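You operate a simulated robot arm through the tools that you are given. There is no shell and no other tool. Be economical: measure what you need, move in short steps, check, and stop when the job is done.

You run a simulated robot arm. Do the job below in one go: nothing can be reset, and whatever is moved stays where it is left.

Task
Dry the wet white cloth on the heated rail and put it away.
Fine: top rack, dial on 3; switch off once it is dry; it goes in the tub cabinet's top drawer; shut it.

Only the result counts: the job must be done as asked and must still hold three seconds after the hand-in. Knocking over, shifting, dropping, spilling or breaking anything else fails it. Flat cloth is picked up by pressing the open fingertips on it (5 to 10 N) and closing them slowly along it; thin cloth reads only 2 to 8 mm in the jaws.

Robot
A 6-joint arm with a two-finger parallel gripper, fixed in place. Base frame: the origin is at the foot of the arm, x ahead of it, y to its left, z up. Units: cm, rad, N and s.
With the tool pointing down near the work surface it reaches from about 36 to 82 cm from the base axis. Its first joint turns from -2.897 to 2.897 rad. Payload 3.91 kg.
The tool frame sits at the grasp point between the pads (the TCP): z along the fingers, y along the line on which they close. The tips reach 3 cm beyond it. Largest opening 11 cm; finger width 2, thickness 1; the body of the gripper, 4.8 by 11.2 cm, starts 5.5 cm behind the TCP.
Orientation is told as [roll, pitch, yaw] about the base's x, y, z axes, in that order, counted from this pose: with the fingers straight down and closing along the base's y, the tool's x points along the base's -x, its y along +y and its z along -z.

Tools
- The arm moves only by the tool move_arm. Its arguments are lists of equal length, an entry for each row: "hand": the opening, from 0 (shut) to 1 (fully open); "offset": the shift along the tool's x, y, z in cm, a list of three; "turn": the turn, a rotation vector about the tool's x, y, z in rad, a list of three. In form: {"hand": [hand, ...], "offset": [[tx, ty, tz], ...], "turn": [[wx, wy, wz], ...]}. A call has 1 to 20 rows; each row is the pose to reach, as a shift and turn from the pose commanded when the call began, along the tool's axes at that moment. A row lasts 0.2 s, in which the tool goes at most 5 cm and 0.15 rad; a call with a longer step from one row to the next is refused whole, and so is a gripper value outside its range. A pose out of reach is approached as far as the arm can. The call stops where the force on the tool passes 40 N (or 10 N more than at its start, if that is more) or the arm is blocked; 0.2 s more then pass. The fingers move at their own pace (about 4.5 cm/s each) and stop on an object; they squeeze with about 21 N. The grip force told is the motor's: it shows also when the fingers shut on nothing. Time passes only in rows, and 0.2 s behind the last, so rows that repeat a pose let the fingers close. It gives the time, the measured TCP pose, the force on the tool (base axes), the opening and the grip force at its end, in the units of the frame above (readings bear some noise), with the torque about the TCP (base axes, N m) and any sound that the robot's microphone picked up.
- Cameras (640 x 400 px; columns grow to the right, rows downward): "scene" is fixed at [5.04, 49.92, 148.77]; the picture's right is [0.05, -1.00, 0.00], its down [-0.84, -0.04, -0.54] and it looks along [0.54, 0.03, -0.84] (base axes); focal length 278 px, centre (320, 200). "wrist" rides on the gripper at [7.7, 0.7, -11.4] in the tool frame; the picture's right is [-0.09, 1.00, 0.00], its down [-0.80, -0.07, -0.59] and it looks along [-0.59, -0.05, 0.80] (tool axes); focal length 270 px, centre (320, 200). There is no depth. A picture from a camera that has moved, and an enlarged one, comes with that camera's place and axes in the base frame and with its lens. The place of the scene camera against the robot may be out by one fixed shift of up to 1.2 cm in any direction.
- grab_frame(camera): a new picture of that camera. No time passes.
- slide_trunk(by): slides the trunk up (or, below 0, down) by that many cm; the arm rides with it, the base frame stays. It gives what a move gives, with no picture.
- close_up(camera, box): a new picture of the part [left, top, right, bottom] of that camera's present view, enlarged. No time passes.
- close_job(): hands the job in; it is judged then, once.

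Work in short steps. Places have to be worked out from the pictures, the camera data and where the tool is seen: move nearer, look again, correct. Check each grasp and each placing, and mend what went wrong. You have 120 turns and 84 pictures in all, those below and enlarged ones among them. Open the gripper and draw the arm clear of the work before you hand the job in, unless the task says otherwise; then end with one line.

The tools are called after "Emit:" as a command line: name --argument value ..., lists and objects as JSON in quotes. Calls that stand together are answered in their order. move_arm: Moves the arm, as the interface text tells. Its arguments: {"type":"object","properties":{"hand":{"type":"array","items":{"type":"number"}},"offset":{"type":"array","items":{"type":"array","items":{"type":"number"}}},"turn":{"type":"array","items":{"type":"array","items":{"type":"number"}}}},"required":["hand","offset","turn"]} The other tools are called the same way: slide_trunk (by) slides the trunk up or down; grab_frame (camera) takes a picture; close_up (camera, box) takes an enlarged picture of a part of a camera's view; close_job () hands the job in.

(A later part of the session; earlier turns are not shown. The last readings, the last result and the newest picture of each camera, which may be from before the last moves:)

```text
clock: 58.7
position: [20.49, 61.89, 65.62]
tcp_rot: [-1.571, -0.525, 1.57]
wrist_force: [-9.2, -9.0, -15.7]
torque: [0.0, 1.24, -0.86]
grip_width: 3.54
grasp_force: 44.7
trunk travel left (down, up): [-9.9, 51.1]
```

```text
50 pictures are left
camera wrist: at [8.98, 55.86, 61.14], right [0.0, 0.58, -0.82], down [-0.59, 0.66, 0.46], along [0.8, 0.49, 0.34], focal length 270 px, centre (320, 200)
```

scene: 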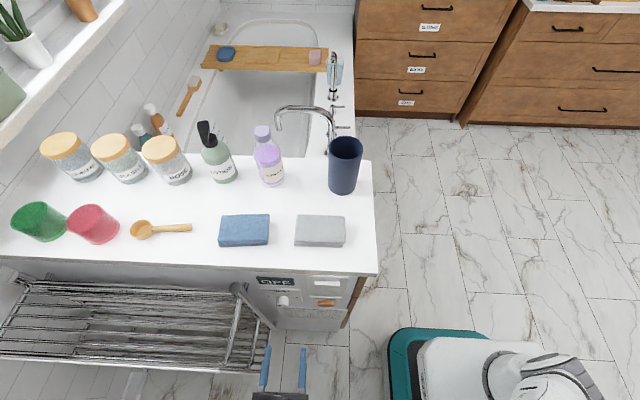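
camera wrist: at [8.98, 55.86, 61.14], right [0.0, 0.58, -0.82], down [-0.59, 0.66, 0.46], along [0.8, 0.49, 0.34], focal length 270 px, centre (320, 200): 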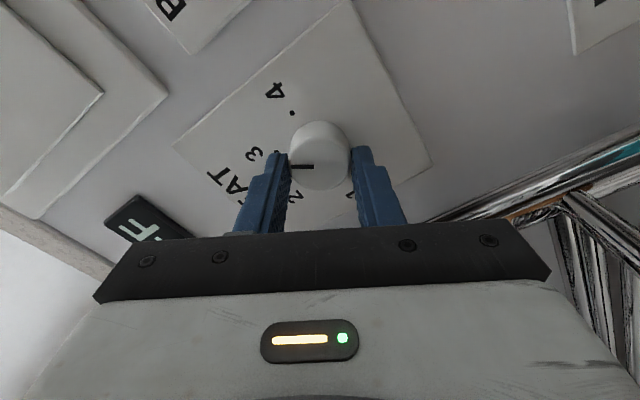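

The mark seems near 3. I release and back off to verify.

Emit:
move_arm --hand '[0.6, 0.6, 0.6, 0.6, 0.6, 0.6]' --offset '[[0, 0, 0], [0, 0, 0], [0, 0, 0], [0, 0, -3], [0, 0, -6], [0, 0, -8]]' --turn '[[0, 0, 0], [0, 0, 0], [0, 0, 0], [0, 0, 0], [0, 0, 0], [0, 0, 0]]'

Emit:
close_up --camera "wrist" --box '[200, 40, 440, 220]'

```text
clock: 60.1
position: [12.48, 61.79, 65.67]
tcp_rot: [-1.573, -0.526, 1.568]
wrist_force: [0.1, 0.0, -0.3]
torque: [0.01, -0.03, -0.03]
grip_width: 6.57
grasp_force: 0.0
trunk travel left (down, up): [-9.9, 51.1]
```

```text
2.22 times, centred on (320, 130) of wrist
camera zoom: at [0.94, 55.79, 61.14], right [0.0, 0.57, -0.82], down [-0.59, 0.66, 0.46], along [0.8, 0.49, 0.34], focal length 601 px, centre (320, 356)
```

zoom: 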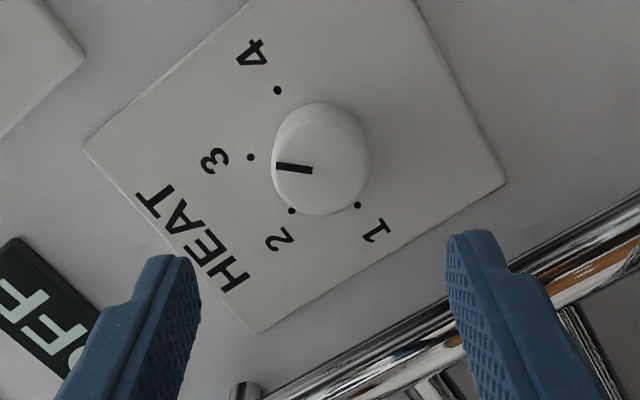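

Measuring, the mark sits about 8–10° past 3. I regrip and nudge it back by 0.15 rad.

Emit:
move_arm --hand '[0.6, 0.6, 0.6, 0, 0, 0, 0, 0, 0, 0, 0.6, 0.6, 0.6, 0.6, 0.6, 0.6]' --offset '[[0, 0, 3], [0, 0, 6], [0, 0, 8], [0, 0, 8], [0, 0, 8], [0, 0, 8], [0, 0, 8], [0, 0, 8], [0, 0, 8], [0, 0, 8], [0, 0, 8], [0, 0, 8], [0, 0, 8], [0, 0, 5], [0, 0, 2], [0, 0, 0]]' --turn '[[0, 0, 0], [0, 0, 0], [0, 0, 0], [0, 0, 0], [0, 0, 0], [0, 0, 0], [0, 0, 0], [0, 0, -0.08], [0, 0, -0.15], [0, 0, -0.15], [0, 0, -0.15], [0, 0, -0.15], [0, 0, -0.15], [0, 0, -0.15], [0, 0, -0.15], [0, 0, 0]]'

Emit:
close_up --camera "wrist" --box '[200, 40, 440, 220]'

```text
clock: 63.5
position: [12.43, 61.85, 65.69]
tcp_rot: [-1.572, -0.523, 1.571]
wrist_force: [0.6, -0.7, 0.4]
torque: [0.0, -0.01, -0.04]
grip_width: 6.61
grasp_force: 0.2
trunk travel left (down, up): [-9.9, 51.1]
```

```text
2.22 times, centred on (320, 130) of wrist
camera zoom: at [0.9, 55.8, 61.16], right [0.0, 0.57, -0.82], down [-0.59, 0.66, 0.46], along [0.8, 0.49, 0.34], focal length 601 px, centre (320, 356)
```

zoom: 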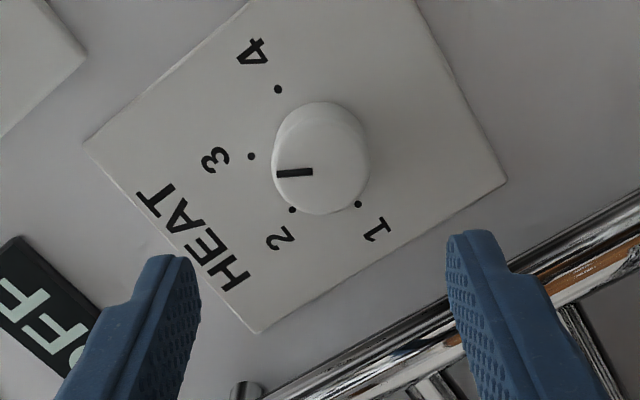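

The dial now reads 3 (31°). Back off, untwist the tool and raise the trunk.

Emit:
move_arm --hand '[1, 1, 1, 1, 1, 1, 1, 1, 1]' --offset '[[1.5, -1, -2.5], [3.5, -2, -5], [3.5, -2, -5], [3.5, -2, -5], [3.5, -2, -5], [3.5, -2, -5], [3.5, -2, -5], [3.5, -2, -5], [3.5, -2, -5]]' --turn '[[0, 0, 0], [0, 0, 0], [0, 0, 0.15], [0, 0, 0.3], [0, 0, 0.45], [0, 0, 0.6], [0, 0, 0.75], [0, 0, 0.9], [0, 0, 1.047]]'

Emit:
slide_trunk --by 38

Emit:
move_arm --hand '[1, 1, 1, 1, 1, 1, 1, 1, 1, 1, 1]' --offset '[[0, 0, 0], [0, 0, 0], [0, 0, 0], [0, 0, 0], [0, 0, 0], [0, 0, 0], [0, 0, 0], [0, 0, 0], [0, 0, 0], [0, 0, 0], [0, 0, 0]]' --turn '[[0, 0.145, 0], [0, 0.29, 0], [0, 0.435, 0], [0, 0.58, 0], [0, 0.725, 0], [0, 0.87, 0], [0, 1.015, 0], [0, 1.16, 0], [0, 1.305, 0], [0, 1.45, 0], [0, 1.571, 0]]'

```text
clock: 65.5
position: [7.46, 57.82, 65.55]
tcp_rot: [2.136, -1.569, -2.138]
wrist_force: [0.1, 0.1, -0.2]
torque: [-0.02, 0.0, -0.02]
grip_width: 11.04
grasp_force: 0.0
trunk travel left (down, up): [-9.9, 51.1]
```

```text
clock: 69.1
position: [7.44, 57.87, 103.66]
tcp_rot: [-2.117, -1.569, 2.117]
wrist_force: [-0.4, -0.7, -0.9]
torque: [-0.03, 0.04, 0.03]
grip_width: 10.99
grasp_force: 0.1
trunk travel left (down, up): [-47.9, 13.1]
```

```text
clock: 71.5
position: [7.54, 58.03, 103.54]
tcp_rot: [0.001, 0.002, 0.001]
wrist_force: [-0.4, 0.6, 1.0]
torque: [0.0, 0.01, -0.02]
grip_width: 10.99
grasp_force: 0.1
trunk travel left (down, up): [-47.9, 13.1]
```

Tool is down. Move toward the cloth and look closely.

Emit:
move_arm --hand '[1, 1, 1, 1, 1]' --offset '[[-4, -1.4, 0], [-8, -2.8, 0], [-12, -4.2, 0], [-16, -5.6, 0], [-20, -6.5, 0]]' --turn '[[0, 0, 0], [0, 0, 0], [0, 0, 0], [0, 0, 0], [0, 0, 0]]'

Emit:
grab_frame --camera "wrist"

```text
clock: 72.7
position: [27.62, 51.3, 103.79]
tcp_rot: [-0.001, 0.002, -0.001]
wrist_force: [0.3, 0.6, 0.6]
torque: [-0.02, 0.01, 0.01]
grip_width: 10.99
grasp_force: 0.0
trunk travel left (down, up): [-47.9, 13.1]
```

```text
47 pictures are left
camera wrist: at [19.86, 52.24, 115.11], right [0.09, 1.0, 0.0], down [0.8, -0.07, 0.59], along [0.59, -0.05, -0.8], focal length 270 px, centre (320, 200)
```

wrist: 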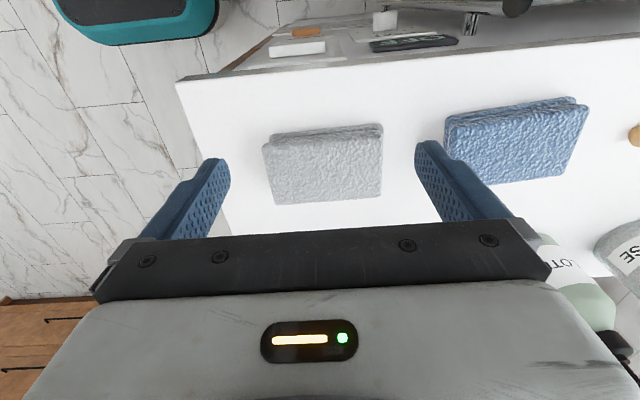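

The grey folded cloth spans about x 30–37, y 46–57, top z 92.7. I yaw 90° to grip it whole across x, positioning above.

Emit:
move_arm --hand '[1, 1, 1, 1, 1, 1, 1, 1, 1, 1, 1]' --offset '[[-0.5, 0, 0], [-1, 0.1, 0], [-1.5, 0.1, 0], [-2, 0.2, 0], [-2.5, 0.2, 0], [-3, 0.2, 0], [-3.5, 0.3, 0], [-4, 0.3, 0], [-4.6, 0.4, 0], [-5.2, 0.4, 0], [-5.8, 0.4, 0]]' --turn '[[0, 0, -0.143], [0, 0, -0.286], [0, 0, -0.429], [0, 0, -0.571], [0, 0, -0.714], [0, 0, -0.857], [0, 0, -1.0], [0, 0, -1.142], [0, 0, -1.285], [0, 0, -1.428], [0, 0, -1.571]]'

Emit:
grab_frame --camera "wrist"

```text
clock: 75.1
position: [33.25, 51.89, 103.71]
tcp_rot: [-0.001, 0.001, 1.573]
wrist_force: [0.0, -0.4, -0.5]
torque: [0.0, -0.02, 0.02]
grip_width: 11.01
grasp_force: 0.0
trunk travel left (down, up): [-47.9, 13.1]
```

```text
46 pictures are left
camera wrist: at [32.57, 44.31, 115.05], right [-1.0, 0.09, 0.0], down [0.07, 0.8, 0.59], along [0.05, 0.59, -0.8], focal length 270 px, centre (320, 200)
```

wrist: 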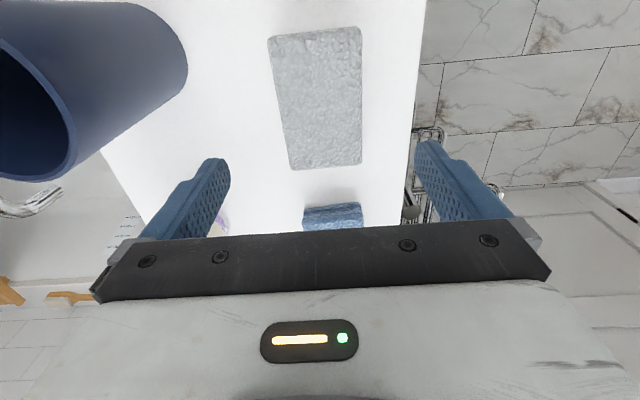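

Well centred. I descend to just above the counter surface with the fingers open.

Emit:
move_arm --hand '[1, 1, 1, 1]' --offset '[[0, 0.1, 4], [0, 0.1, 8], [0, 0.1, 9.5], [0, 0.1, 10.2]]' --turn '[[0, 0, 0], [0, 0, 0], [0, 0, 0], [0, 0, 0]]'

Emit:
grab_frame --camera "wrist"

```text
clock: 76.1
position: [33.15, 51.91, 93.42]
tcp_rot: [0.0, 0.0, 1.57]
wrist_force: [-0.5, 0.0, 0.1]
torque: [0.0, 0.0, 0.0]
grip_width: 11.02
grasp_force: 0.1
trunk travel left (down, up): [-47.9, 13.1]
```

```text
45 pictures are left
camera wrist: at [32.47, 44.32, 104.87], right [-1.0, 0.09, 0.0], down [0.07, 0.8, 0.59], along [0.05, 0.59, -0.8], focal length 270 px, centre (320, 200)
```

wrist: 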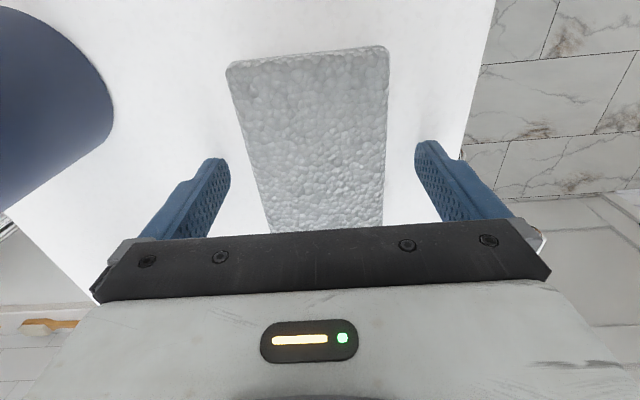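

Emit:
move_arm --hand '[0.8, 0.7, 0.6, 0.5, 0.4, 0.3, 0.2, 0.1, 0, 0, 0]' --offset '[[0, 0, 0.3], [0, 0, 0.3], [0, 0, 0.3], [0, 0, 0.3], [0, 0, 0.3], [0, 0, 0.3], [0, 0, 0.3], [0, 0, 0.3], [0, 0, 0.3], [0, 0, 0.3], [0, 0, 0.3]]' --turn '[[0, 0, 0], [0, 0, 0], [0, 0, 0], [0, 0, 0], [0, 0, 0], [0, 0, 0], [0, 0, 0], [0, 0, 0], [0, 0, 0], [0, 0, 0], [0, 0, 0]]'

Emit:
grab_frame --camera "wrist"

```text
clock: 78.5
position: [33.3, 51.76, 93.21]
tcp_rot: [0.002, 0.001, 1.57]
wrist_force: [0.3, 0.4, 0.8]
torque: [0.02, -0.05, 0.02]
grip_width: 6.72
grasp_force: 21.4
trunk travel left (down, up): [-47.9, 13.1]
```

```text
44 pictures are left
camera wrist: at [32.48, 44.31, 104.59], right [-1.0, 0.09, 0.0], down [0.07, 0.8, 0.59], along [0.05, 0.59, -0.8], focal length 270 px, centre (320, 200)
```

wrist: 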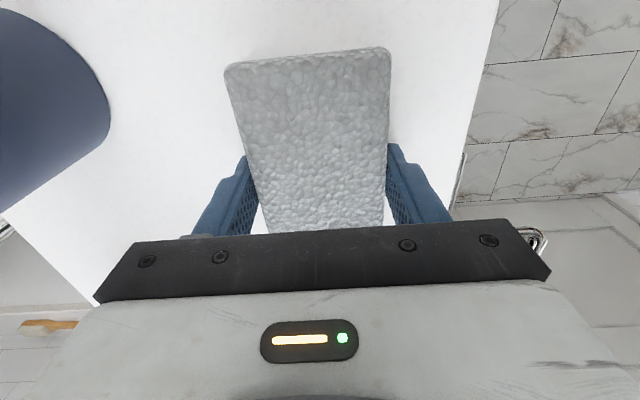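

The grip holds a firm 6.7 cm block. Before moving it I want certainty that no other white cloth exists, and the drawer must be opened anyway — so I release, leave it in place and open the drawer first.

Emit:
move_arm --hand '[0.8, 1, 1, 1, 1, 1, 1]' --offset '[[0, 0, 0], [0, 0, 0], [0, 0, 0], [0, 0, -3], [0, 0, -6], [0, 0, -9], [0, 0, -12]]' --turn '[[0, 0, 0], [0, 0, 0], [0, 0, 0], [0, 0, 0], [0, 0, 0], [0, 0, 0], [0, 0, 0]]'

```text
clock: 80.1
position: [33.19, 51.75, 105.3]
tcp_rot: [0.0, 0.001, 1.57]
wrist_force: [0.2, 0.5, -0.1]
torque: [0.03, 0.01, 0.05]
grip_width: 11.01
grasp_force: 0.0
trunk travel left (down, up): [-47.9, 13.1]
```

Quick look into the tub's near end, by yawing the camera to the far side.

Emit:
move_arm --hand '[1, 1, 1, 1, 1, 1, 1, 1, 1, 1, 1]' --offset '[[0.7, -1.1, -1], [1.4, -2.2, -2], [2.1, -3.3, -3], [2.8, -4.4, -4], [3.5, -5.5, -5], [4.2, -6.6, -6], [4.9, -7.7, -7], [5.6, -8.8, -8], [6.3, -9.9, -8], [7, -11, -8], [7, -12, -8]]' --turn '[[0, 0, -0.143], [0, 0, -0.286], [0, 0, -0.429], [0, 0, -0.571], [0, 0, -0.714], [0, 0, -0.857], [0, 0, -1.0], [0, 0, -1.142], [0, 0, -1.285], [0, 0, -1.428], [0, 0, -1.571]]'

Emit:
move_arm --hand '[1, 1, 1, 1, 1]' --offset '[[0, 0, -1], [0, 0, -2], [0, 0, -3], [0, 0, -4], [0, 0, -4]]' --turn '[[0, 0.14, 0], [0, 0.28, 0], [0, 0.42, 0], [0, 0.56, 0], [0, 0.7, 0]]'

Emit:
grab_frame --camera "wrist"

```text
clock: 82.5
position: [45.33, 44.67, 113.24]
tcp_rot: [0.001, -0.001, -3.141]
wrist_force: [0.0, 0.1, -0.3]
torque: [0.01, -0.02, -0.01]
grip_width: 11.01
grasp_force: 0.1
trunk travel left (down, up): [-47.9, 13.1]
```

```text
clock: 83.7
position: [45.15, 44.82, 117.32]
tcp_rot: [0.002, 0.702, -3.14]
wrist_force: [0.6, -0.3, 0.3]
torque: [0.0, 0.03, -0.06]
grip_width: 11.01
grasp_force: 0.1
trunk travel left (down, up): [-47.9, 13.1]
```

```text
43 pictures are left
camera wrist: at [43.59, 44.36, 130.88], right [-0.07, -1.0, -0.06], down [-1.0, 0.07, -0.06], along [0.07, 0.05, -1.0], focal length 270 px, centre (320, 200)
```

wrist: 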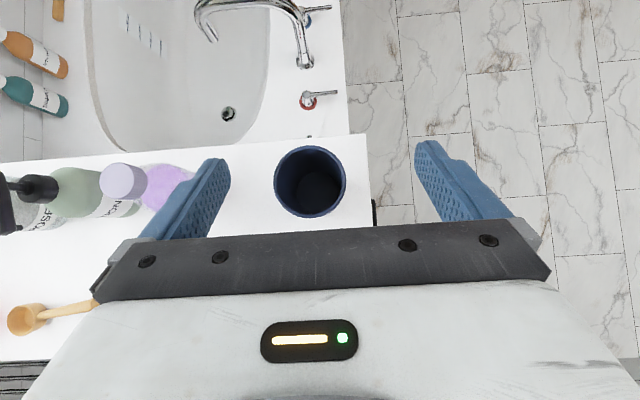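

The tub is empty, so the grey block is the wet cloth. Now to the drawer: unpitch and swing to the right side.

Emit:
move_arm --hand '[1, 1, 1, 1, 1, 1, 1, 1]' --offset '[[0, 4.5, 0], [0, 9, 0], [0, 13.5, 0], [0, 18, 0], [0, 22.5, 0], [0, 27, 0], [0, 31.5, 0], [0, 36, 0]]' --turn '[[0, -0.14, 0], [0, -0.28, 0], [0, -0.42, 0], [0, -0.56, 0], [0, -0.7, 0], [0, -0.7, 0], [0, -0.7, 0], [0, -0.7, 0]]'

Emit:
move_arm --hand '[1, 1, 1, 1, 1, 1, 1, 1, 1, 1, 1]' --offset '[[0, 0, 0], [0, 0, 0], [0, 0, 0], [0, 0, 0], [0, 0, 0], [0, 0, 0], [0, 0, 0], [0, 0, 0], [0, 0, 0], [0, 0, 0], [0, 0, 0]]' --turn '[[0, 0, 0.143], [0, 0, 0.286], [0, 0, 0.429], [0, 0, 0.571], [0, 0, 0.714], [0, 0, 0.857], [0, 0, 1.0], [0, 0, 1.142], [0, 0, 1.285], [0, 0, 1.428], [0, 0, 1.571]]'

Emit:
move_arm --hand '[0.5, 0.5, 0.5, 0.5, 0.5, 0.5, 0.5, 0.5, 0.5, 0.5, 0.5]' --offset '[[0, 0, 0], [0, 0, 0], [0, 0, 0], [0, 0, 0], [0, 0, 0], [0, 0, 0], [0, 0, 0], [0, 0, 0], [0, 0, 0], [0, 0, 0], [0, 0, 0]]' --turn '[[0, -0.143, 0], [0, -0.286, 0], [0, -0.429, 0], [0, -0.571, 0], [0, -0.714, 0], [0, -0.857, 0], [0, -1.0, 0], [0, -1.142, 0], [0, -1.285, 0], [0, -1.428, 0], [0, -1.571, 0]]'

```text
clock: 85.5
position: [45.26, 8.63, 117.24]
tcp_rot: [0.001, 0.001, -3.143]
wrist_force: [0.2, 0.1, -0.2]
torque: [-0.02, -0.02, -0.01]
grip_width: 10.98
grasp_force: 0.0
trunk travel left (down, up): [-47.9, 13.1]
```

```text
clock: 87.9
position: [45.28, 8.78, 117.22]
tcp_rot: [-0.001, 0.003, 1.567]
wrist_force: [-0.2, 0.1, 0.3]
torque: [-0.01, -0.01, -0.01]
grip_width: 11.02
grasp_force: 0.0
trunk travel left (down, up): [-47.9, 13.1]
```

```text
clock: 90.3
position: [45.29, 8.77, 117.17]
tcp_rot: [-1.898, -1.57, -2.816]
wrist_force: [-0.4, 0.6, -0.1]
torque: [-0.01, 0.02, 0.04]
grip_width: 5.48
grasp_force: 0.1
trunk travel left (down, up): [-47.9, 13.1]
```

Tool horizontal toward the drawer. Lower to handle height, and roll so the fingers close vertically.

Emit:
slide_trunk --by -40

Emit:
grab_frame --camera "wrist"

Emit:
move_arm --hand '[0.5, 0.5, 0.5, 0.5, 0.5, 0.5, 0.5, 0.5, 0.5, 0.5, 0.5]' --offset '[[0, 0, 0], [0, 0, 0], [0, 0, 0], [0, 0, 0], [0, 0, 0], [0, 0, 0], [0, 0, 0], [0, 0, 0], [0, 0, 0], [0, 0, 0], [0, 0, 0]]' --turn '[[0, 0, -0.143], [0, 0, -0.286], [0, 0, -0.429], [0, 0, -0.571], [0, 0, -0.714], [0, 0, -0.857], [0, 0, -1.0], [0, 0, -1.142], [0, 0, -1.285], [0, 0, -1.428], [0, 0, -1.571]]'

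Emit:
grab_frame --camera "wrist"

```text
clock: 94.2
position: [45.19, 8.8, 77.31]
tcp_rot: [-0.444, -1.568, 2.015]
wrist_force: [-0.2, -1.4, -0.5]
torque: [-0.04, 0.0, 0.0]
grip_width: 5.49
grasp_force: 0.0
trunk travel left (down, up): [-7.9, 53.1]
```

```text
42 pictures are left
camera wrist: at [44.46, -2.43, 69.5], right [-1.0, 0.0, 0.09], down [0.07, -0.59, 0.8], along [0.05, 0.8, 0.59], focal length 270 px, centre (320, 200)
```

wrist: 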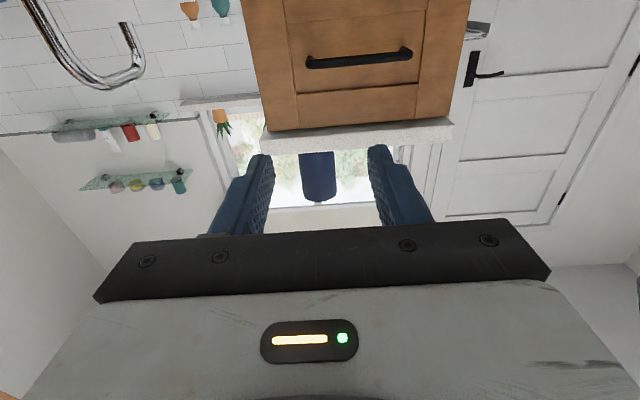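

```text
clock: 96.6
position: [52.16, 13.05, 109.39]
tcp_rot: [-1.536, -0.079, -3.131]
wrist_force: [-1.0, -0.5, 1.0]
torque: [0.03, 0.02, 0.02]
grip_width: 5.53
grasp_force: 0.0
out of reach, approached as far as the arm can: row 4, 5, 6, 7, 8, 9, 10, 11
trunk travel left (down, up): [-7.9, 53.1]
```

```text
41 pictures are left
camera wrist: at [59.95, 1.83, 108.47], right [-0.17, -0.04, -0.99], down [-0.79, -0.6, 0.15], along [-0.6, 0.8, 0.07], focal length 270 px, centre (320, 200)
```

wrist: 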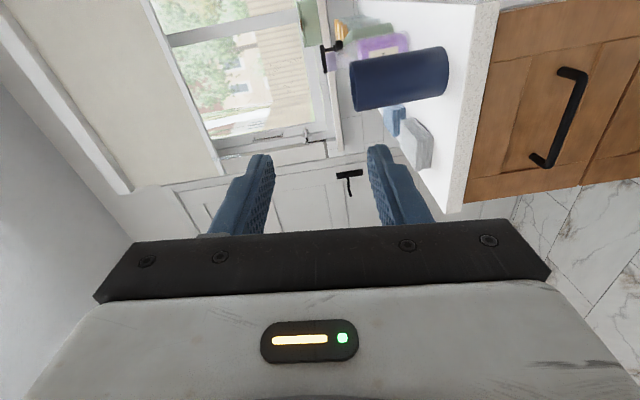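

That roll direction hits the arm's limits; the handle is at about (39.8, 36.5, 75.8). I'll go to the opposite roll: back to tool-down, yaw to 0, then tilt toward +y.

Emit:
move_arm --hand '[0.5, 0.5, 0.5, 0.5, 0.5, 0.5, 0.5, 0.5, 0.5, 0.5, 0.5]' --offset '[[-1, 0, 0], [-2, 0, 0], [-3, 0, 0], [-4, 0, 0], [-5, 0, 0], [-6, 0, 0], [-7, 0, 0], [-7, 0, 0], [-7, 0, 0], [-7, 0, 0], [-7, 0, 0]]' --turn '[[-0.14, 0, 0], [-0.28, 0, 0], [-0.42, 0, 0], [-0.56, 0, 0], [-0.7, 0, 0], [-0.84, 0, 0], [-0.98, 0, 0], [-1.12, 0, 0], [-1.26, 0, 0], [-1.4, 0, 0], [-1.54, 0, 0]]'

Emit:
move_arm --hand '[0.5, 0.5, 0.5, 0.5, 0.5, 0.5, 0.5, 0.5, 0.5, 0.5, 0.5, 0.5, 0.5, 0.5, 0.5, 0.5, 0.5, 0.5, 0.5, 0.5]' --offset '[[0, 0, 0], [0, 0, 0], [0, 0, 0], [0, 0, 0], [0, 0, 0], [0, 0, 0], [0, 0, 0], [0, 0, 0], [0, 0, 0], [0, 0, 0], [0, 0, 0], [0, 0, 0], [0, 0, 0], [0, 0, 0], [0, 0, 0], [0, 0, 0], [0, 0, 0], [0, 0, 0], [0, 0, 0], [0, 0, 0]]' --turn '[[0, 0, 0.149], [0, 0, 0.298], [0, 0, 0.447], [0, 0, 0.596], [0, 0, 0.745], [0, 0, 0.894], [0, 0, 1.043], [0, 0, 1.192], [0, 0, 1.341], [0, 0, 1.49], [0, 0, 1.639], [0, 0, 1.788], [0, 0, 1.937], [0, 0, 2.086], [0, 0, 2.235], [0, 0, 2.384], [0, 0, 2.533], [0, 0, 2.682], [0, 0, 2.831], [0, 0, 2.98]]'

```text
clock: 99.0
position: [43.64, 12.2, 101.26]
tcp_rot: [0.003, -0.07, -3.131]
wrist_force: [0.4, 0.1, 0.0]
torque: [0.04, 0.0, -0.02]
grip_width: 5.49
grasp_force: 0.1
out of reach, approached as far as the arm can: row 6, 7, 8, 9, 10, 11
trunk travel left (down, up): [-7.9, 53.1]
```

```text
clock: 103.2
position: [43.47, 12.34, 100.98]
tcp_rot: [0.009, 0.078, 0.168]
wrist_force: [0.4, 0.6, -0.1]
torque: [-0.02, -0.02, -0.01]
grip_width: 5.48
grasp_force: 0.0
trunk travel left (down, up): [-7.9, 53.1]
```

Emit:
move_arm --hand '[0.5, 0.5, 0.5, 0.5]' --offset '[[0, -1, 4], [0, -2, 8], [0, -3, 12], [0, -4, 16]]' --turn '[[0, -0.02, 0.04], [0, -0.04, 0.08], [0, -0.06, 0.13], [0, -0.078, 0.168]]'

Emit:
move_arm --hand '[0.5, 0.5, 0.5, 0.5, 0.5, 0.5, 0.5, 0.5, 0.5]' --offset '[[0, 0, 0], [0, 0, 0], [0, 0, 0], [0, 0, 0], [0, 0, 0], [0, 0, 0], [0, 0, 0], [0, 0, 0], [0, 0, 0]]' --turn '[[-0.14, 0, 0], [-0.28, 0, 0], [-0.42, 0, 0], [-0.56, 0, 0], [-0.7, 0, 0], [-0.84, 0, 0], [-0.98, 0, 0], [-1.1, 0, 0], [-1.2, 0, 0]]'

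Emit:
grab_frame --camera "wrist"

```text
clock: 104.2
position: [42.9, 8.27, 85.33]
tcp_rot: [0.0, 0.001, 0.003]
wrist_force: [-0.4, 0.1, -0.1]
torque: [0.03, 0.03, 0.01]
grip_width: 5.5
grasp_force: 0.0
trunk travel left (down, up): [-7.9, 53.1]
```

```text
clock: 106.2
position: [42.91, 8.34, 85.35]
tcp_rot: [1.204, 0.004, 0.002]
wrist_force: [0.4, -0.4, 0.4]
torque: [-0.04, 0.0, -0.01]
grip_width: 5.51
grasp_force: 0.1
trunk travel left (down, up): [-7.9, 53.1]
```

```text
40 pictures are left
camera wrist: at [35.17, -1.9, 90.05], right [0.09, 0.36, 0.93], down [0.8, -0.58, 0.15], along [0.59, 0.73, -0.34], focal length 270 px, centre (320, 200)
```

wrist: 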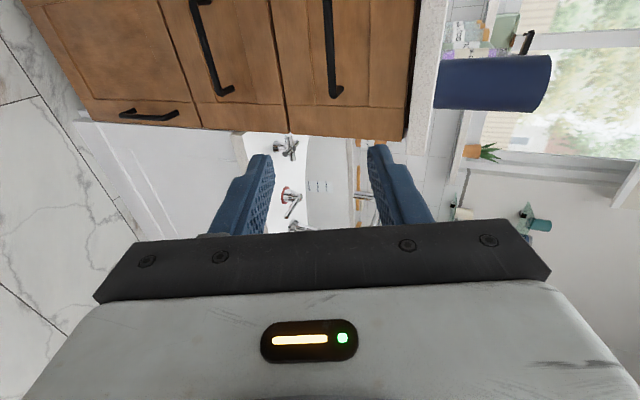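

Roll 1.2 works. Handle bar at about (39.8, 37.3, 75.9). Approach to 10 cm short along the tool axis and look.

Emit:
move_arm --hand '[0.5, 0.5, 0.5, 0.5, 0.5]' --offset '[[0.6, 0.3, 4.1], [1.2, 0.7, 8.2], [1.9, 1, 12.3], [2.5, 1.3, 16.4], [3.1, 1.7, 20.5]]' --turn '[[0, 0, 0], [0, 0, 0], [0, 0, 0], [0, 0, 0], [0, 0, 0]]'

Emit:
grab_frame --camera "wrist"

```text
clock: 107.4
position: [39.7, 28.17, 79.57]
tcp_rot: [1.2, 0.003, 0.003]
wrist_force: [0.1, -0.4, -0.2]
torque: [0.0, 0.02, 0.03]
grip_width: 5.49
grasp_force: 0.1
trunk travel left (down, up): [-7.9, 53.1]
```

```text
39 pictures are left
camera wrist: at [31.96, 17.91, 84.22], right [0.09, 0.36, 0.93], down [0.8, -0.58, 0.15], along [0.59, 0.73, -0.34], focal length 270 px, centre (320, 200)
```

wrist: 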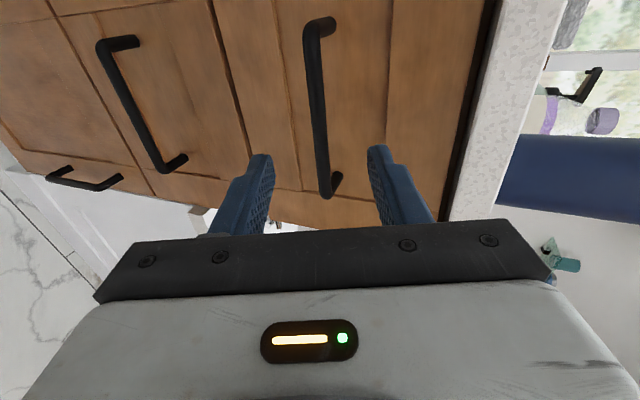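

The bar lies centred between the fingers. Advance 8.5 cm and close.

Emit:
move_arm --hand '[0.5, 0.5, 0.5, 0.4, 0.2, 0, 0, 0, 0]' --offset '[[0, 0, 4], [0, 0, 7], [0, 0, 8.5], [0, 0, 8.5], [0, 0, 8.5], [0, 0, 8.5], [0, 0, 8.5], [0, 0, 8.5], [0, 0, 8.5]]' --turn '[[0, 0, 0], [0, 0, 0], [0, 0, 0], [0, 0, 0], [0, 0, 0], [0, 0, 0], [0, 0, 0], [0, 0, 0], [0, 0, 0]]'

Emit:
grab_frame --camera "wrist"

```text
clock: 109.4
position: [39.66, 35.96, 76.33]
tcp_rot: [1.2, 0.005, 0.003]
wrist_force: [-1.1, 0.3, -4.8]
torque: [-0.05, -0.38, -0.11]
grip_width: 1.18
grasp_force: 45.0
trunk travel left (down, up): [-7.9, 53.1]
```

```text
38 pictures are left
camera wrist: at [31.95, 25.78, 81.11], right [0.09, 0.36, 0.93], down [0.8, -0.58, 0.15], along [0.59, 0.73, -0.34], focal length 270 px, centre (320, 200)
```

wrist: 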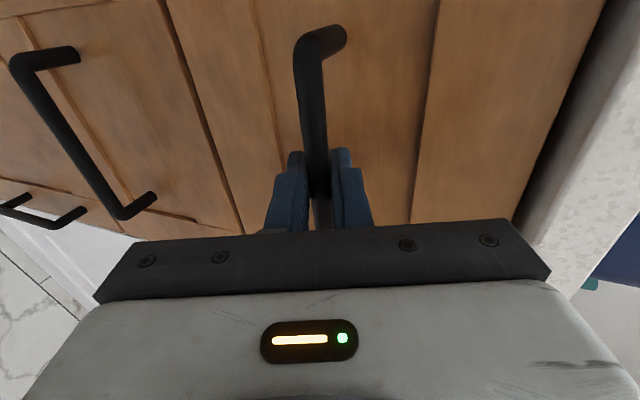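

Handle gripped (1.2 cm). Pull straight out along -y by 20 cm.

Emit:
move_arm --hand '[0, 0, 0, 0, 0, 0, 0, 0, 0, 0]' --offset '[[0, -0.72, -1.86], [0, -1.45, -3.73], [0, -2.17, -5.59], [0, -2.9, -7.46], [0, -3.62, -9.32], [0, -4.34, -11.18], [0, -5.07, -13.05], [0, -5.79, -14.91], [0, -6.52, -16.78], [0, -7.24, -18.64]]' --turn '[[0, 0, 0], [0, 0, 0], [0, 0, 0], [0, 0, 0], [0, 0, 0], [0, 0, 0], [0, 0, 0], [0, 0, 0], [0, 0, 0], [0, 0, 0]]'

Emit:
grab_frame --camera "scene"

```text
clock: 111.6
position: [39.64, 15.9, 76.39]
tcp_rot: [1.199, 0.004, 0.006]
wrist_force: [-21.4, -1.3, -25.1]
torque: [0.0, -0.18, 0.05]
grip_width: 1.18
grasp_force: 44.7
trunk travel left (down, up): [-7.9, 53.1]
```

```text
37 pictures are left
```

scene: 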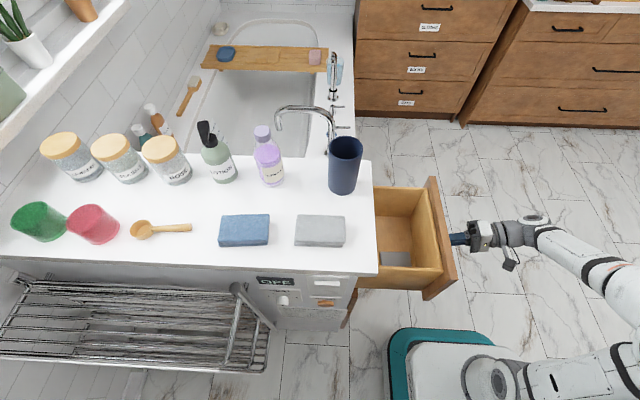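

Emit:
close_up --camera "scene" --box '[350, 170, 470, 310]'

```text
2.86 times, centred on (410, 240) of scene
camera zoom: at [5.04, 49.92, 148.77], right [0.05, -1.0, 0.0], down [-0.84, -0.04, -0.54], along [0.54, 0.03, -0.84], focal length 795 px, centre (63, 86)
```

zoom: 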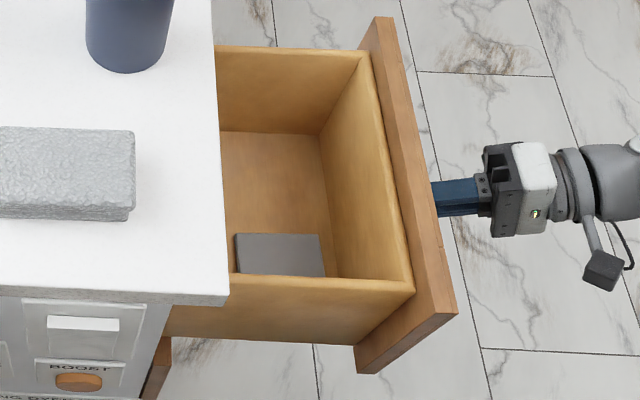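

There's a small flat grey item in the drawer. I release the handle, back off and inspect it from above.

Emit:
move_arm --hand '[0.3, 0.4, 0.5, 0.5, 0.5, 0.5]' --offset '[[0, 0, 0], [0, 0, 0], [0, 0, 0], [0, 0, -2], [0, 0, -5], [0, 0, -7]]' --turn '[[0, 0, 0], [0, 0, 0], [0, 0, 0], [0, 0, 0], [0, 0, 0], [0, 0, 0]]'

Emit:
slide_trunk --by 30

Emit:
move_arm --hand '[0.5, 0.5, 0.5, 0.5, 0.5, 0.5, 0.5, 0.5, 0.5]' --offset '[[0, 0, 0], [0, 0, 0], [0, 0, 0], [0, 0, 0], [0, 0, 0], [0, 0, 0], [0, 0, 0], [0, 0, 0], [0, 0, 0]]' --turn '[[0.14, 0, 0], [0.28, 0, 0], [0.42, 0, 0], [0.56, 0, 0], [0.7, 0, 0], [0.84, 0, 0], [0.98, 0, 0], [1.1, 0, 0], [1.2, 0, 0]]'

Emit:
grab_frame --camera "wrist"

```text
clock: 113.0
position: [39.68, 9.38, 78.95]
tcp_rot: [1.201, 0.004, 0.003]
wrist_force: [0.1, 0.6, 0.2]
torque: [0.01, 0.02, 0.0]
grip_width: 5.48
grasp_force: 0.1
trunk travel left (down, up): [-7.9, 53.1]
```

```text
clock: 116.0
position: [39.77, 9.35, 108.85]
tcp_rot: [1.202, 0.003, 0.004]
wrist_force: [-0.2, 0.7, 0.2]
torque: [0.02, -0.03, -0.03]
grip_width: 5.47
grasp_force: 0.0
trunk travel left (down, up): [-37.9, 23.1]
```

```text
clock: 118.0
position: [39.67, 9.49, 108.99]
tcp_rot: [-0.002, 0.004, 0.003]
wrist_force: [0.2, -0.1, -0.2]
torque: [0.0, 0.01, 0.01]
grip_width: 5.51
grasp_force: 0.1
trunk travel left (down, up): [-37.9, 23.1]
```

```text
35 pictures are left
camera wrist: at [31.99, 10.36, 120.37], right [0.09, 1.0, 0.0], down [0.8, -0.07, 0.59], along [0.59, -0.05, -0.81], focal length 270 px, centre (320, 200)
```

wrist: 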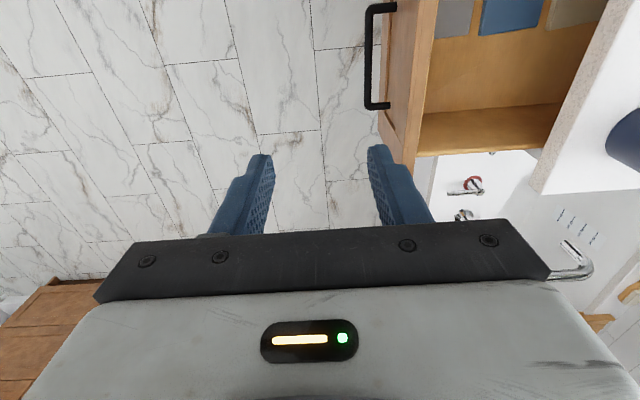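

The drawer shows three flat coloured squares (grey, blue, tan). I look straight down into it.

Emit:
move_arm --hand '[0.5, 0.5, 0.5, 0.5]' --offset '[[0, 4, 0], [0, 8, 0], [0, 12, 0], [0, 16, 0]]' --turn '[[0, 0.15, 0], [0, 0.3, 0], [0, 0.45, 0], [0, 0.6, 0]]'

Emit:
grab_frame --camera "wrist"

```text
clock: 119.0
position: [39.52, 25.47, 109.08]
tcp_rot: [0.0, 0.605, 0.003]
wrist_force: [0.2, 0.5, -0.6]
torque: [0.0, 0.02, 0.01]
grip_width: 5.5
grasp_force: 0.1
trunk travel left (down, up): [-37.9, 23.1]
```

```text
34 pictures are left
camera wrist: at [39.73, 26.38, 122.8], right [0.07, 1.0, -0.05], down [1.0, -0.07, 0.03], along [0.03, -0.05, -1.0], focal length 270 px, centre (320, 200)
```

wrist: 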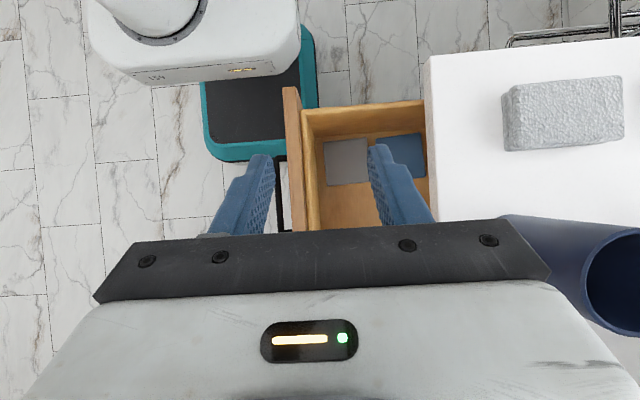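

Emit:
close_up --camera "wrist" --box '[280, 60, 640, 240]'

```text
1.78 times, centred on (460, 150) of wrist
camera zoom: at [39.73, 26.38, 122.8], right [0.07, 1.0, -0.05], down [1.0, -0.07, 0.03], along [0.03, -0.05, -1.0], focal length 480 px, centre (71, 289)
```

zoom: 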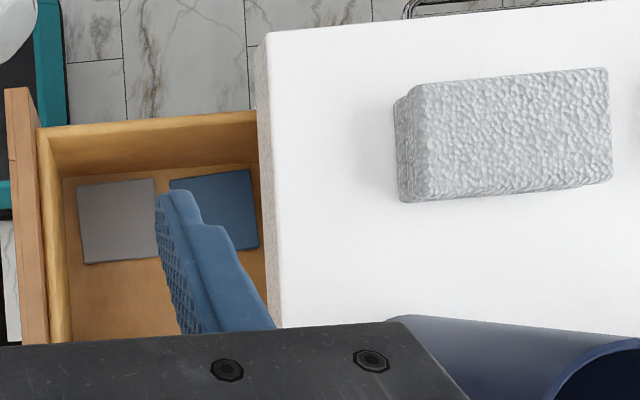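

Three thin cloth squares lie flat on one side of the drawer; the other part (x 38–51) is free. Now pick up the wet grey-white cloth.

Emit:
move_arm --hand '[1, 1, 1, 1, 1, 1, 1]' --offset '[[0.7, 3.8, 0.5], [1.5, 7.5, 1], [2.2, 11.3, 1.5], [3, 15, 2], [3.7, 18.8, 2.5], [4.5, 22.5, 3], [5.2, 26.3, 3.6]]' --turn '[[0, -0.1, 0], [0, -0.2, 0], [0, -0.3, 0], [0, -0.4, 0], [0, -0.5, 0], [0, -0.6, 0], [0, -0.605, 0]]'

Emit:
move_arm --hand '[1, 1, 1, 1, 1, 1, 1, 1, 1, 1, 1, 1]' --offset '[[0, 0, 0], [0, 0, 0], [0, 0, 0], [0, 0, 0], [0, 0, 0], [0, 0, 0], [0, 0, 0], [0, 0, 0], [0, 0, 0], [0, 0, 0], [0, 0, 0], [0, 0, 3]]' --turn '[[0, 0, -0.143], [0, 0, -0.286], [0, 0, -0.429], [0, 0, -0.571], [0, 0, -0.714], [0, 0, -0.857], [0, 0, -1.0], [0, 0, -1.142], [0, 0, -1.285], [0, 0, -1.428], [0, 0, -1.571], [0, 0, -1.571]]'

```text
clock: 120.6
position: [33.31, 51.79, 108.93]
tcp_rot: [0.0, -0.002, 0.003]
wrist_force: [-0.2, -0.7, -0.4]
torque: [0.02, 0.03, 0.01]
grip_width: 11.01
grasp_force: 0.0
trunk travel left (down, up): [-37.9, 23.1]
```

```text
clock: 123.2
position: [33.18, 51.8, 105.96]
tcp_rot: [-0.002, 0.0, 1.576]
wrist_force: [-1.2, 0.2, 0.1]
torque: [-0.02, 0.01, -0.01]
grip_width: 10.99
grasp_force: 0.0
trunk travel left (down, up): [-37.9, 23.1]
```

Emit:
move_arm --hand '[1, 1, 1, 1, 0.8, 0.65, 0.5, 0.3, 0.1, 0, 0, 0, 0, 0, 0, 0]' --offset '[[0, 0, 4], [0, 0, 8], [0, 0, 11.5], [0, 0, 12.8], [0, 0, 12.8], [0, 0, 12.8], [0, 0, 12.8], [0, 0, 12.8], [0, 0, 12.8], [0, 0, 12.8], [0, 0, 12.8], [0, 0, 10], [0, 0, 7], [0, 0, 4], [0, 0, 2], [0, 0, 0]]' --turn '[[0, 0, 0], [0, 0, 0], [0, 0, 0], [0, 0, 0], [0, 0, 0], [0, 0, 0], [0, 0, 0], [0, 0, 0], [0, 0, 0], [0, 0, 0], [0, 0, 0], [0, 0, 0], [0, 0, 0], [0, 0, 0], [0, 0, 0], [0, 0, 0]]'

Emit:
grab_frame --camera "wrist"

Emit:
grab_frame --camera "scene"

```text
clock: 126.6
position: [33.29, 51.77, 106.11]
tcp_rot: [-0.002, 0.001, 1.575]
wrist_force: [-0.3, 0.1, -0.3]
torque: [0.0, -0.01, -0.03]
grip_width: 6.72
grasp_force: 20.8
trunk travel left (down, up): [-37.9, 23.1]
```

```text
32 pictures are left
camera wrist: at [32.52, 44.28, 117.35], right [-1.0, 0.08, 0.0], down [0.07, 0.8, 0.59], along [0.05, 0.59, -0.8], focal length 270 px, centre (320, 200)
```

wrist: 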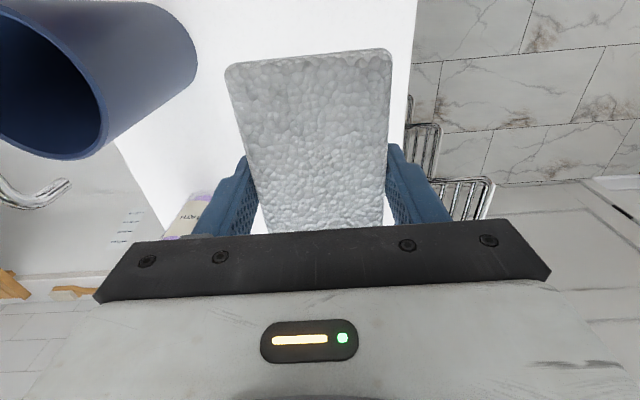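

```text
31 pictures are left
```

scene: 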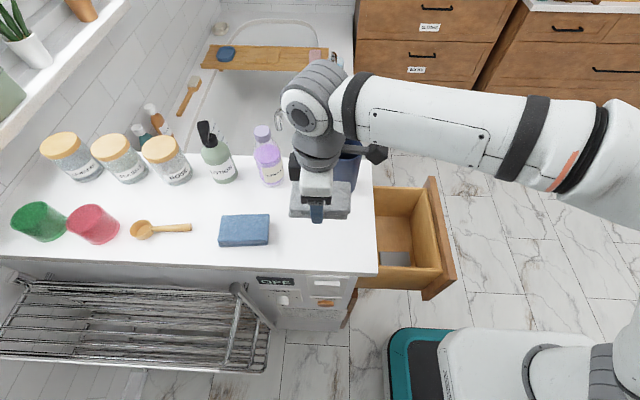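

Lifted cleanly. Carry it over the top rack, to about (13.5, 76.5), and look down.

Emit:
move_arm --hand '[0, 0, 0, 0, 0, 0, 0, 0]' --offset '[[-3.1, 2.5, 0], [-6.2, 5, 0], [-9.3, 7.4, 0], [-12.4, 9.9, 0], [-15.5, 12.4, 0], [-18.6, 14.9, 0], [-21.7, 17.4, 0], [-24.7, 19.8, 0]]' --turn '[[0, 0, 0], [0, 0, 0], [0, 0, 0], [0, 0, 0], [0, 0, 0], [0, 0, 0], [0, 0, 0], [0, 0, 0]]'

Emit:
grab_frame --camera "wrist"

Emit:
grab_frame --camera "scene"

```text
clock: 128.4
position: [14.92, 70.72, 104.85]
tcp_rot: [-0.002, -0.001, 1.576]
wrist_force: [-0.1, 0.2, -0.3]
torque: [-0.02, -0.04, 0.01]
grip_width: 6.74
grasp_force: 21.3
out of reach, approached as far as the arm can: row 6, 7, 8
trunk travel left (down, up): [-37.9, 23.1]
```

```text
30 pictures are left
camera wrist: at [14.24, 63.24, 116.26], right [-1.0, 0.09, 0.0], down [0.07, 0.8, 0.6], along [0.05, 0.59, -0.8], focal length 270 px, centre (320, 200)
```

wrist: 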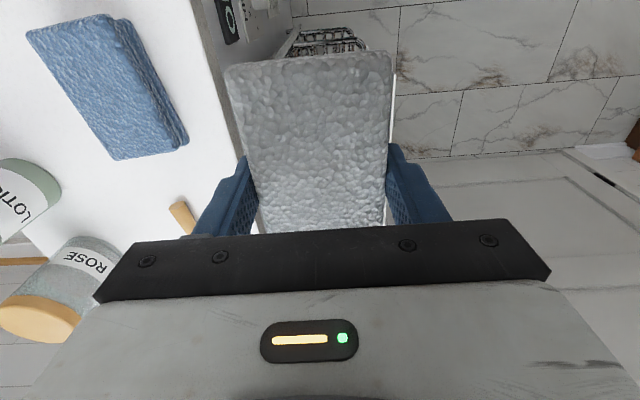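

```text
29 pictures are left
```

scene: 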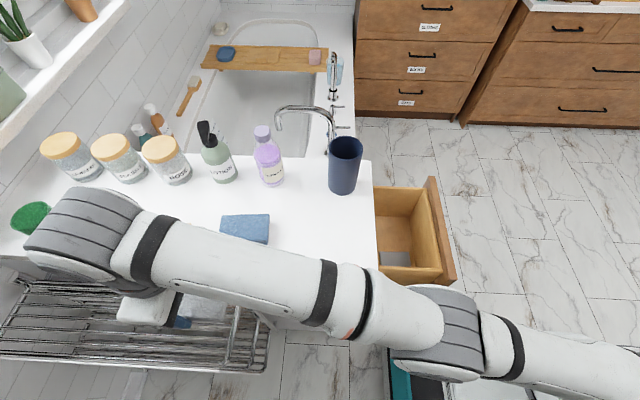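

The reach is limited this high relative to the trunk. I raise the trunk and lower the arm to gain reach, then push farther over the rack.

Emit:
slide_trunk --by 12

Emit:
move_arm --hand '[0, 0, 0, 0, 0, 0]' --offset '[[0, 0, 4], [0, 0, 8], [0, 0, 12], [0, 0, 16], [0, 0, 20], [0, 0, 22]]' --turn '[[0, 0, 0], [0, 0, 0], [0, 0, 0], [0, 0, 0], [0, 0, 0], [0, 0, 0]]'

```text
clock: 129.9
position: [15.06, 70.78, 116.83]
tcp_rot: [-0.001, 0.001, 1.574]
wrist_force: [-0.5, -0.2, -0.5]
torque: [-0.01, 0.02, 0.04]
grip_width: 6.74
grasp_force: 21.0
trunk travel left (down, up): [-49.9, 11.1]
```

```text
clock: 131.3
position: [15.03, 70.92, 94.67]
tcp_rot: [-0.002, 0.0, 1.574]
wrist_force: [0.0, 0.6, -1.4]
torque: [0.01, -0.01, 0.0]
grip_width: 6.76
grasp_force: 21.3
trunk travel left (down, up): [-49.9, 11.1]
```

Now extend +y by 6 and look.

Emit:
move_arm --hand '[0, 0, 0, 0]' --offset '[[-2, 0.5, 0], [-4, 1, 0], [-6, 1.3, 0], [-6, 1.3, 0]]' --turn '[[0, 0, 0], [0, 0, 0], [0, 0, 0], [0, 0, 0]]'

Emit:
grab_frame --camera "wrist"

Emit:
close_up --camera "scene" --box '[0, 240, 320, 400]'

```text
clock: 132.3
position: [13.79, 76.55, 94.69]
tcp_rot: [0.0, 0.0, 1.575]
wrist_force: [0.4, -0.1, 0.1]
torque: [-0.02, 0.0, -0.04]
grip_width: 6.72
grasp_force: 21.1
trunk travel left (down, up): [-49.9, 11.1]
```

```text
28 pictures are left
camera wrist: at [12.99, 69.13, 106.15], right [-1.0, 0.08, 0.0], down [0.07, 0.8, 0.59], along [0.05, 0.59, -0.8], focal length 270 px, centre (320, 200)
```

wrist: 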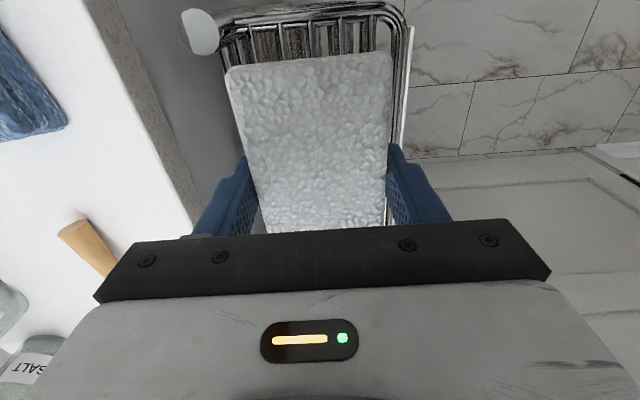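

```text
2.00 times, centred on (160, 320) of scene
camera zoom: at [5.04, 49.92, 148.77], right [0.05, -1.0, 0.0], down [-0.84, -0.04, -0.54], along [0.54, 0.03, -0.84], focal length 557 px, centre (640, -40)
```

zoom: 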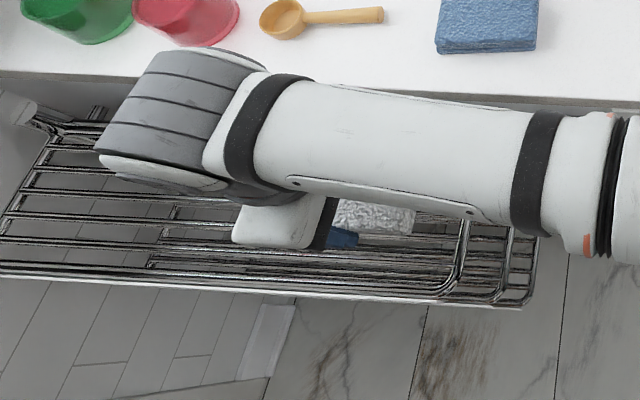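

Rack spans x 6.6–20.8 and starts at y≈70, and the block is centred over it. Lower to near contact.

Emit:
move_arm --hand '[0, 0, 0, 0, 0]' --offset '[[0, 0, 3], [0, 0, 6], [0, 0, 7], [0, 0, 7.8], [0, 0, 8.3]]' --turn '[[0, 0, 0], [0, 0, 0], [0, 0, 0], [0, 0, 0], [0, 0, 0]]'

Emit:
grab_frame --camera "wrist"

```text
clock: 133.5
position: [13.66, 76.99, 86.48]
tcp_rot: [-0.001, 0.0, 1.574]
wrist_force: [0.7, -0.2, -0.8]
torque: [-0.01, 0.0, 0.0]
grip_width: 6.75
grasp_force: 21.4
trunk travel left (down, up): [-49.9, 11.1]
```

```text
26 pictures are left
camera wrist: at [13.01, 69.37, 97.85], right [-1.0, 0.08, 0.0], down [0.07, 0.8, 0.59], along [0.05, 0.59, -0.8], focal length 270 px, centre (320, 200)
```

wrist: 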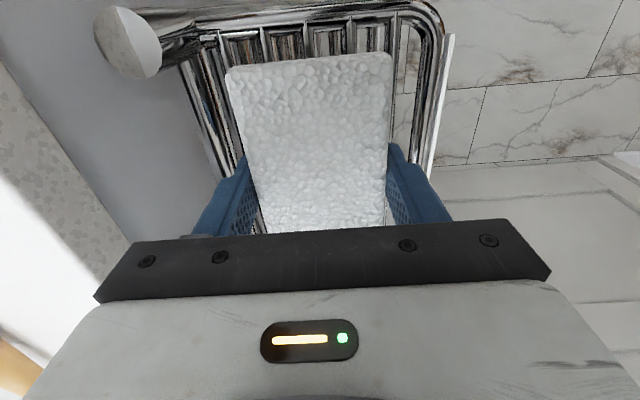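

Emit:
move_arm --hand '[0, 0, 0, 0, 0]' --offset '[[0, 0, 0.3], [0, 0, 0.6], [0, 0, 0.9], [0, 0, 1.2], [0, 0, 1.2]]' --turn '[[0, 0, 0], [0, 0, 0], [0, 0, 0], [0, 0, 0], [0, 0, 0]]'

```text
clock: 134.7
position: [13.69, 76.94, 85.33]
tcp_rot: [-0.003, -0.001, 1.573]
wrist_force: [-0.8, 0.6, -0.7]
torque: [0.02, 0.02, 0.01]
grip_width: 6.77
grasp_force: 21.1
trunk travel left (down, up): [-49.9, 11.1]
```

Emit:
move_arm --hand '[0, 0, 0, 0, 0, 0]' --offset '[[0, 0, 0.2], [0, 0, 0.4], [0, 0, 0.6], [0, 0, 0.8], [0, 0, 1.0], [0, 0, 1.0]]' --turn '[[0, 0, 0], [0, 0, 0], [0, 0, 0], [0, 0, 0], [0, 0, 0], [0, 0, 0]]'

```text
clock: 136.1
position: [13.75, 76.77, 84.21]
tcp_rot: [-0.003, -0.001, 1.575]
wrist_force: [0.2, -0.7, -0.2]
torque: [0.0, -0.03, -0.03]
grip_width: 6.75
grasp_force: 20.9
trunk travel left (down, up): [-49.9, 11.1]
```

No contact yet at 84.2; continue slowly.

Emit:
move_arm --hand '[0, 0, 0, 0, 0, 0]' --offset '[[0, 0, 0.2], [0, 0, 0.4], [0, 0, 0.6], [0, 0, 0.8], [0, 0, 1.0], [0, 0, 1.0]]' --turn '[[0, 0, 0], [0, 0, 0], [0, 0, 0], [0, 0, 0], [0, 0, 0], [0, 0, 0]]'

Emit:
grab_frame --camera "wrist"

```text
clock: 137.5
position: [13.86, 76.92, 83.24]
tcp_rot: [-0.001, 0.0, 1.575]
wrist_force: [0.4, -0.3, -0.9]
torque: [0.02, -0.02, 0.02]
grip_width: 6.75
grasp_force: 21.1
trunk travel left (down, up): [-49.9, 11.1]
```

```text
25 pictures are left
camera wrist: at [13.0, 69.36, 94.67], right [-1.0, 0.08, 0.0], down [0.07, 0.8, 0.6], along [0.05, 0.59, -0.8], focal length 270 px, centre (320, 200)
```

wrist: 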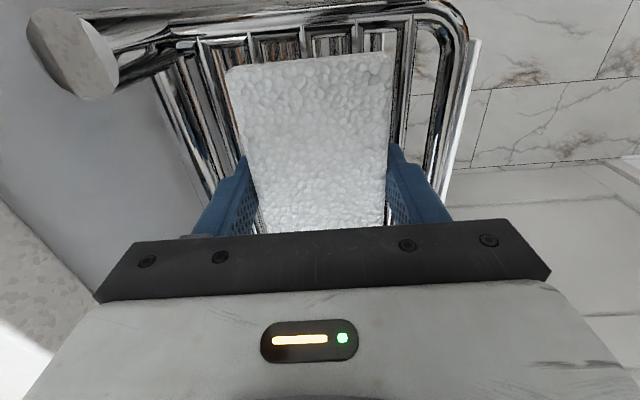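

Bars are now close, near z 80. Continue in small steps.

Emit:
move_arm --hand '[0, 0, 0, 0, 0, 0, 0]' --offset '[[0, 0, 0.2], [0, 0, 0.4], [0, 0, 0.6], [0, 0, 0.8], [0, 0, 1.0], [0, 0, 1.2], [0, 0, 1.2]]' --turn '[[0, 0, 0], [0, 0, 0], [0, 0, 0], [0, 0, 0], [0, 0, 0], [0, 0, 0], [0, 0, 0]]'

```text
clock: 138.8
position: [13.83, 77.01, 82.99]
tcp_rot: [0.0, -0.017, 1.574]
wrist_force: [-0.3, -0.1, 12.3]
torque: [-0.61, 0.28, 0.15]
grip_width: 6.76
grasp_force: 21.2
trunk travel left (down, up): [-49.9, 11.1]
stopped in row 6: the force on the tool passed its limit at 42 N (the readings are from after the stop); the commanded pose is now the measured one
```

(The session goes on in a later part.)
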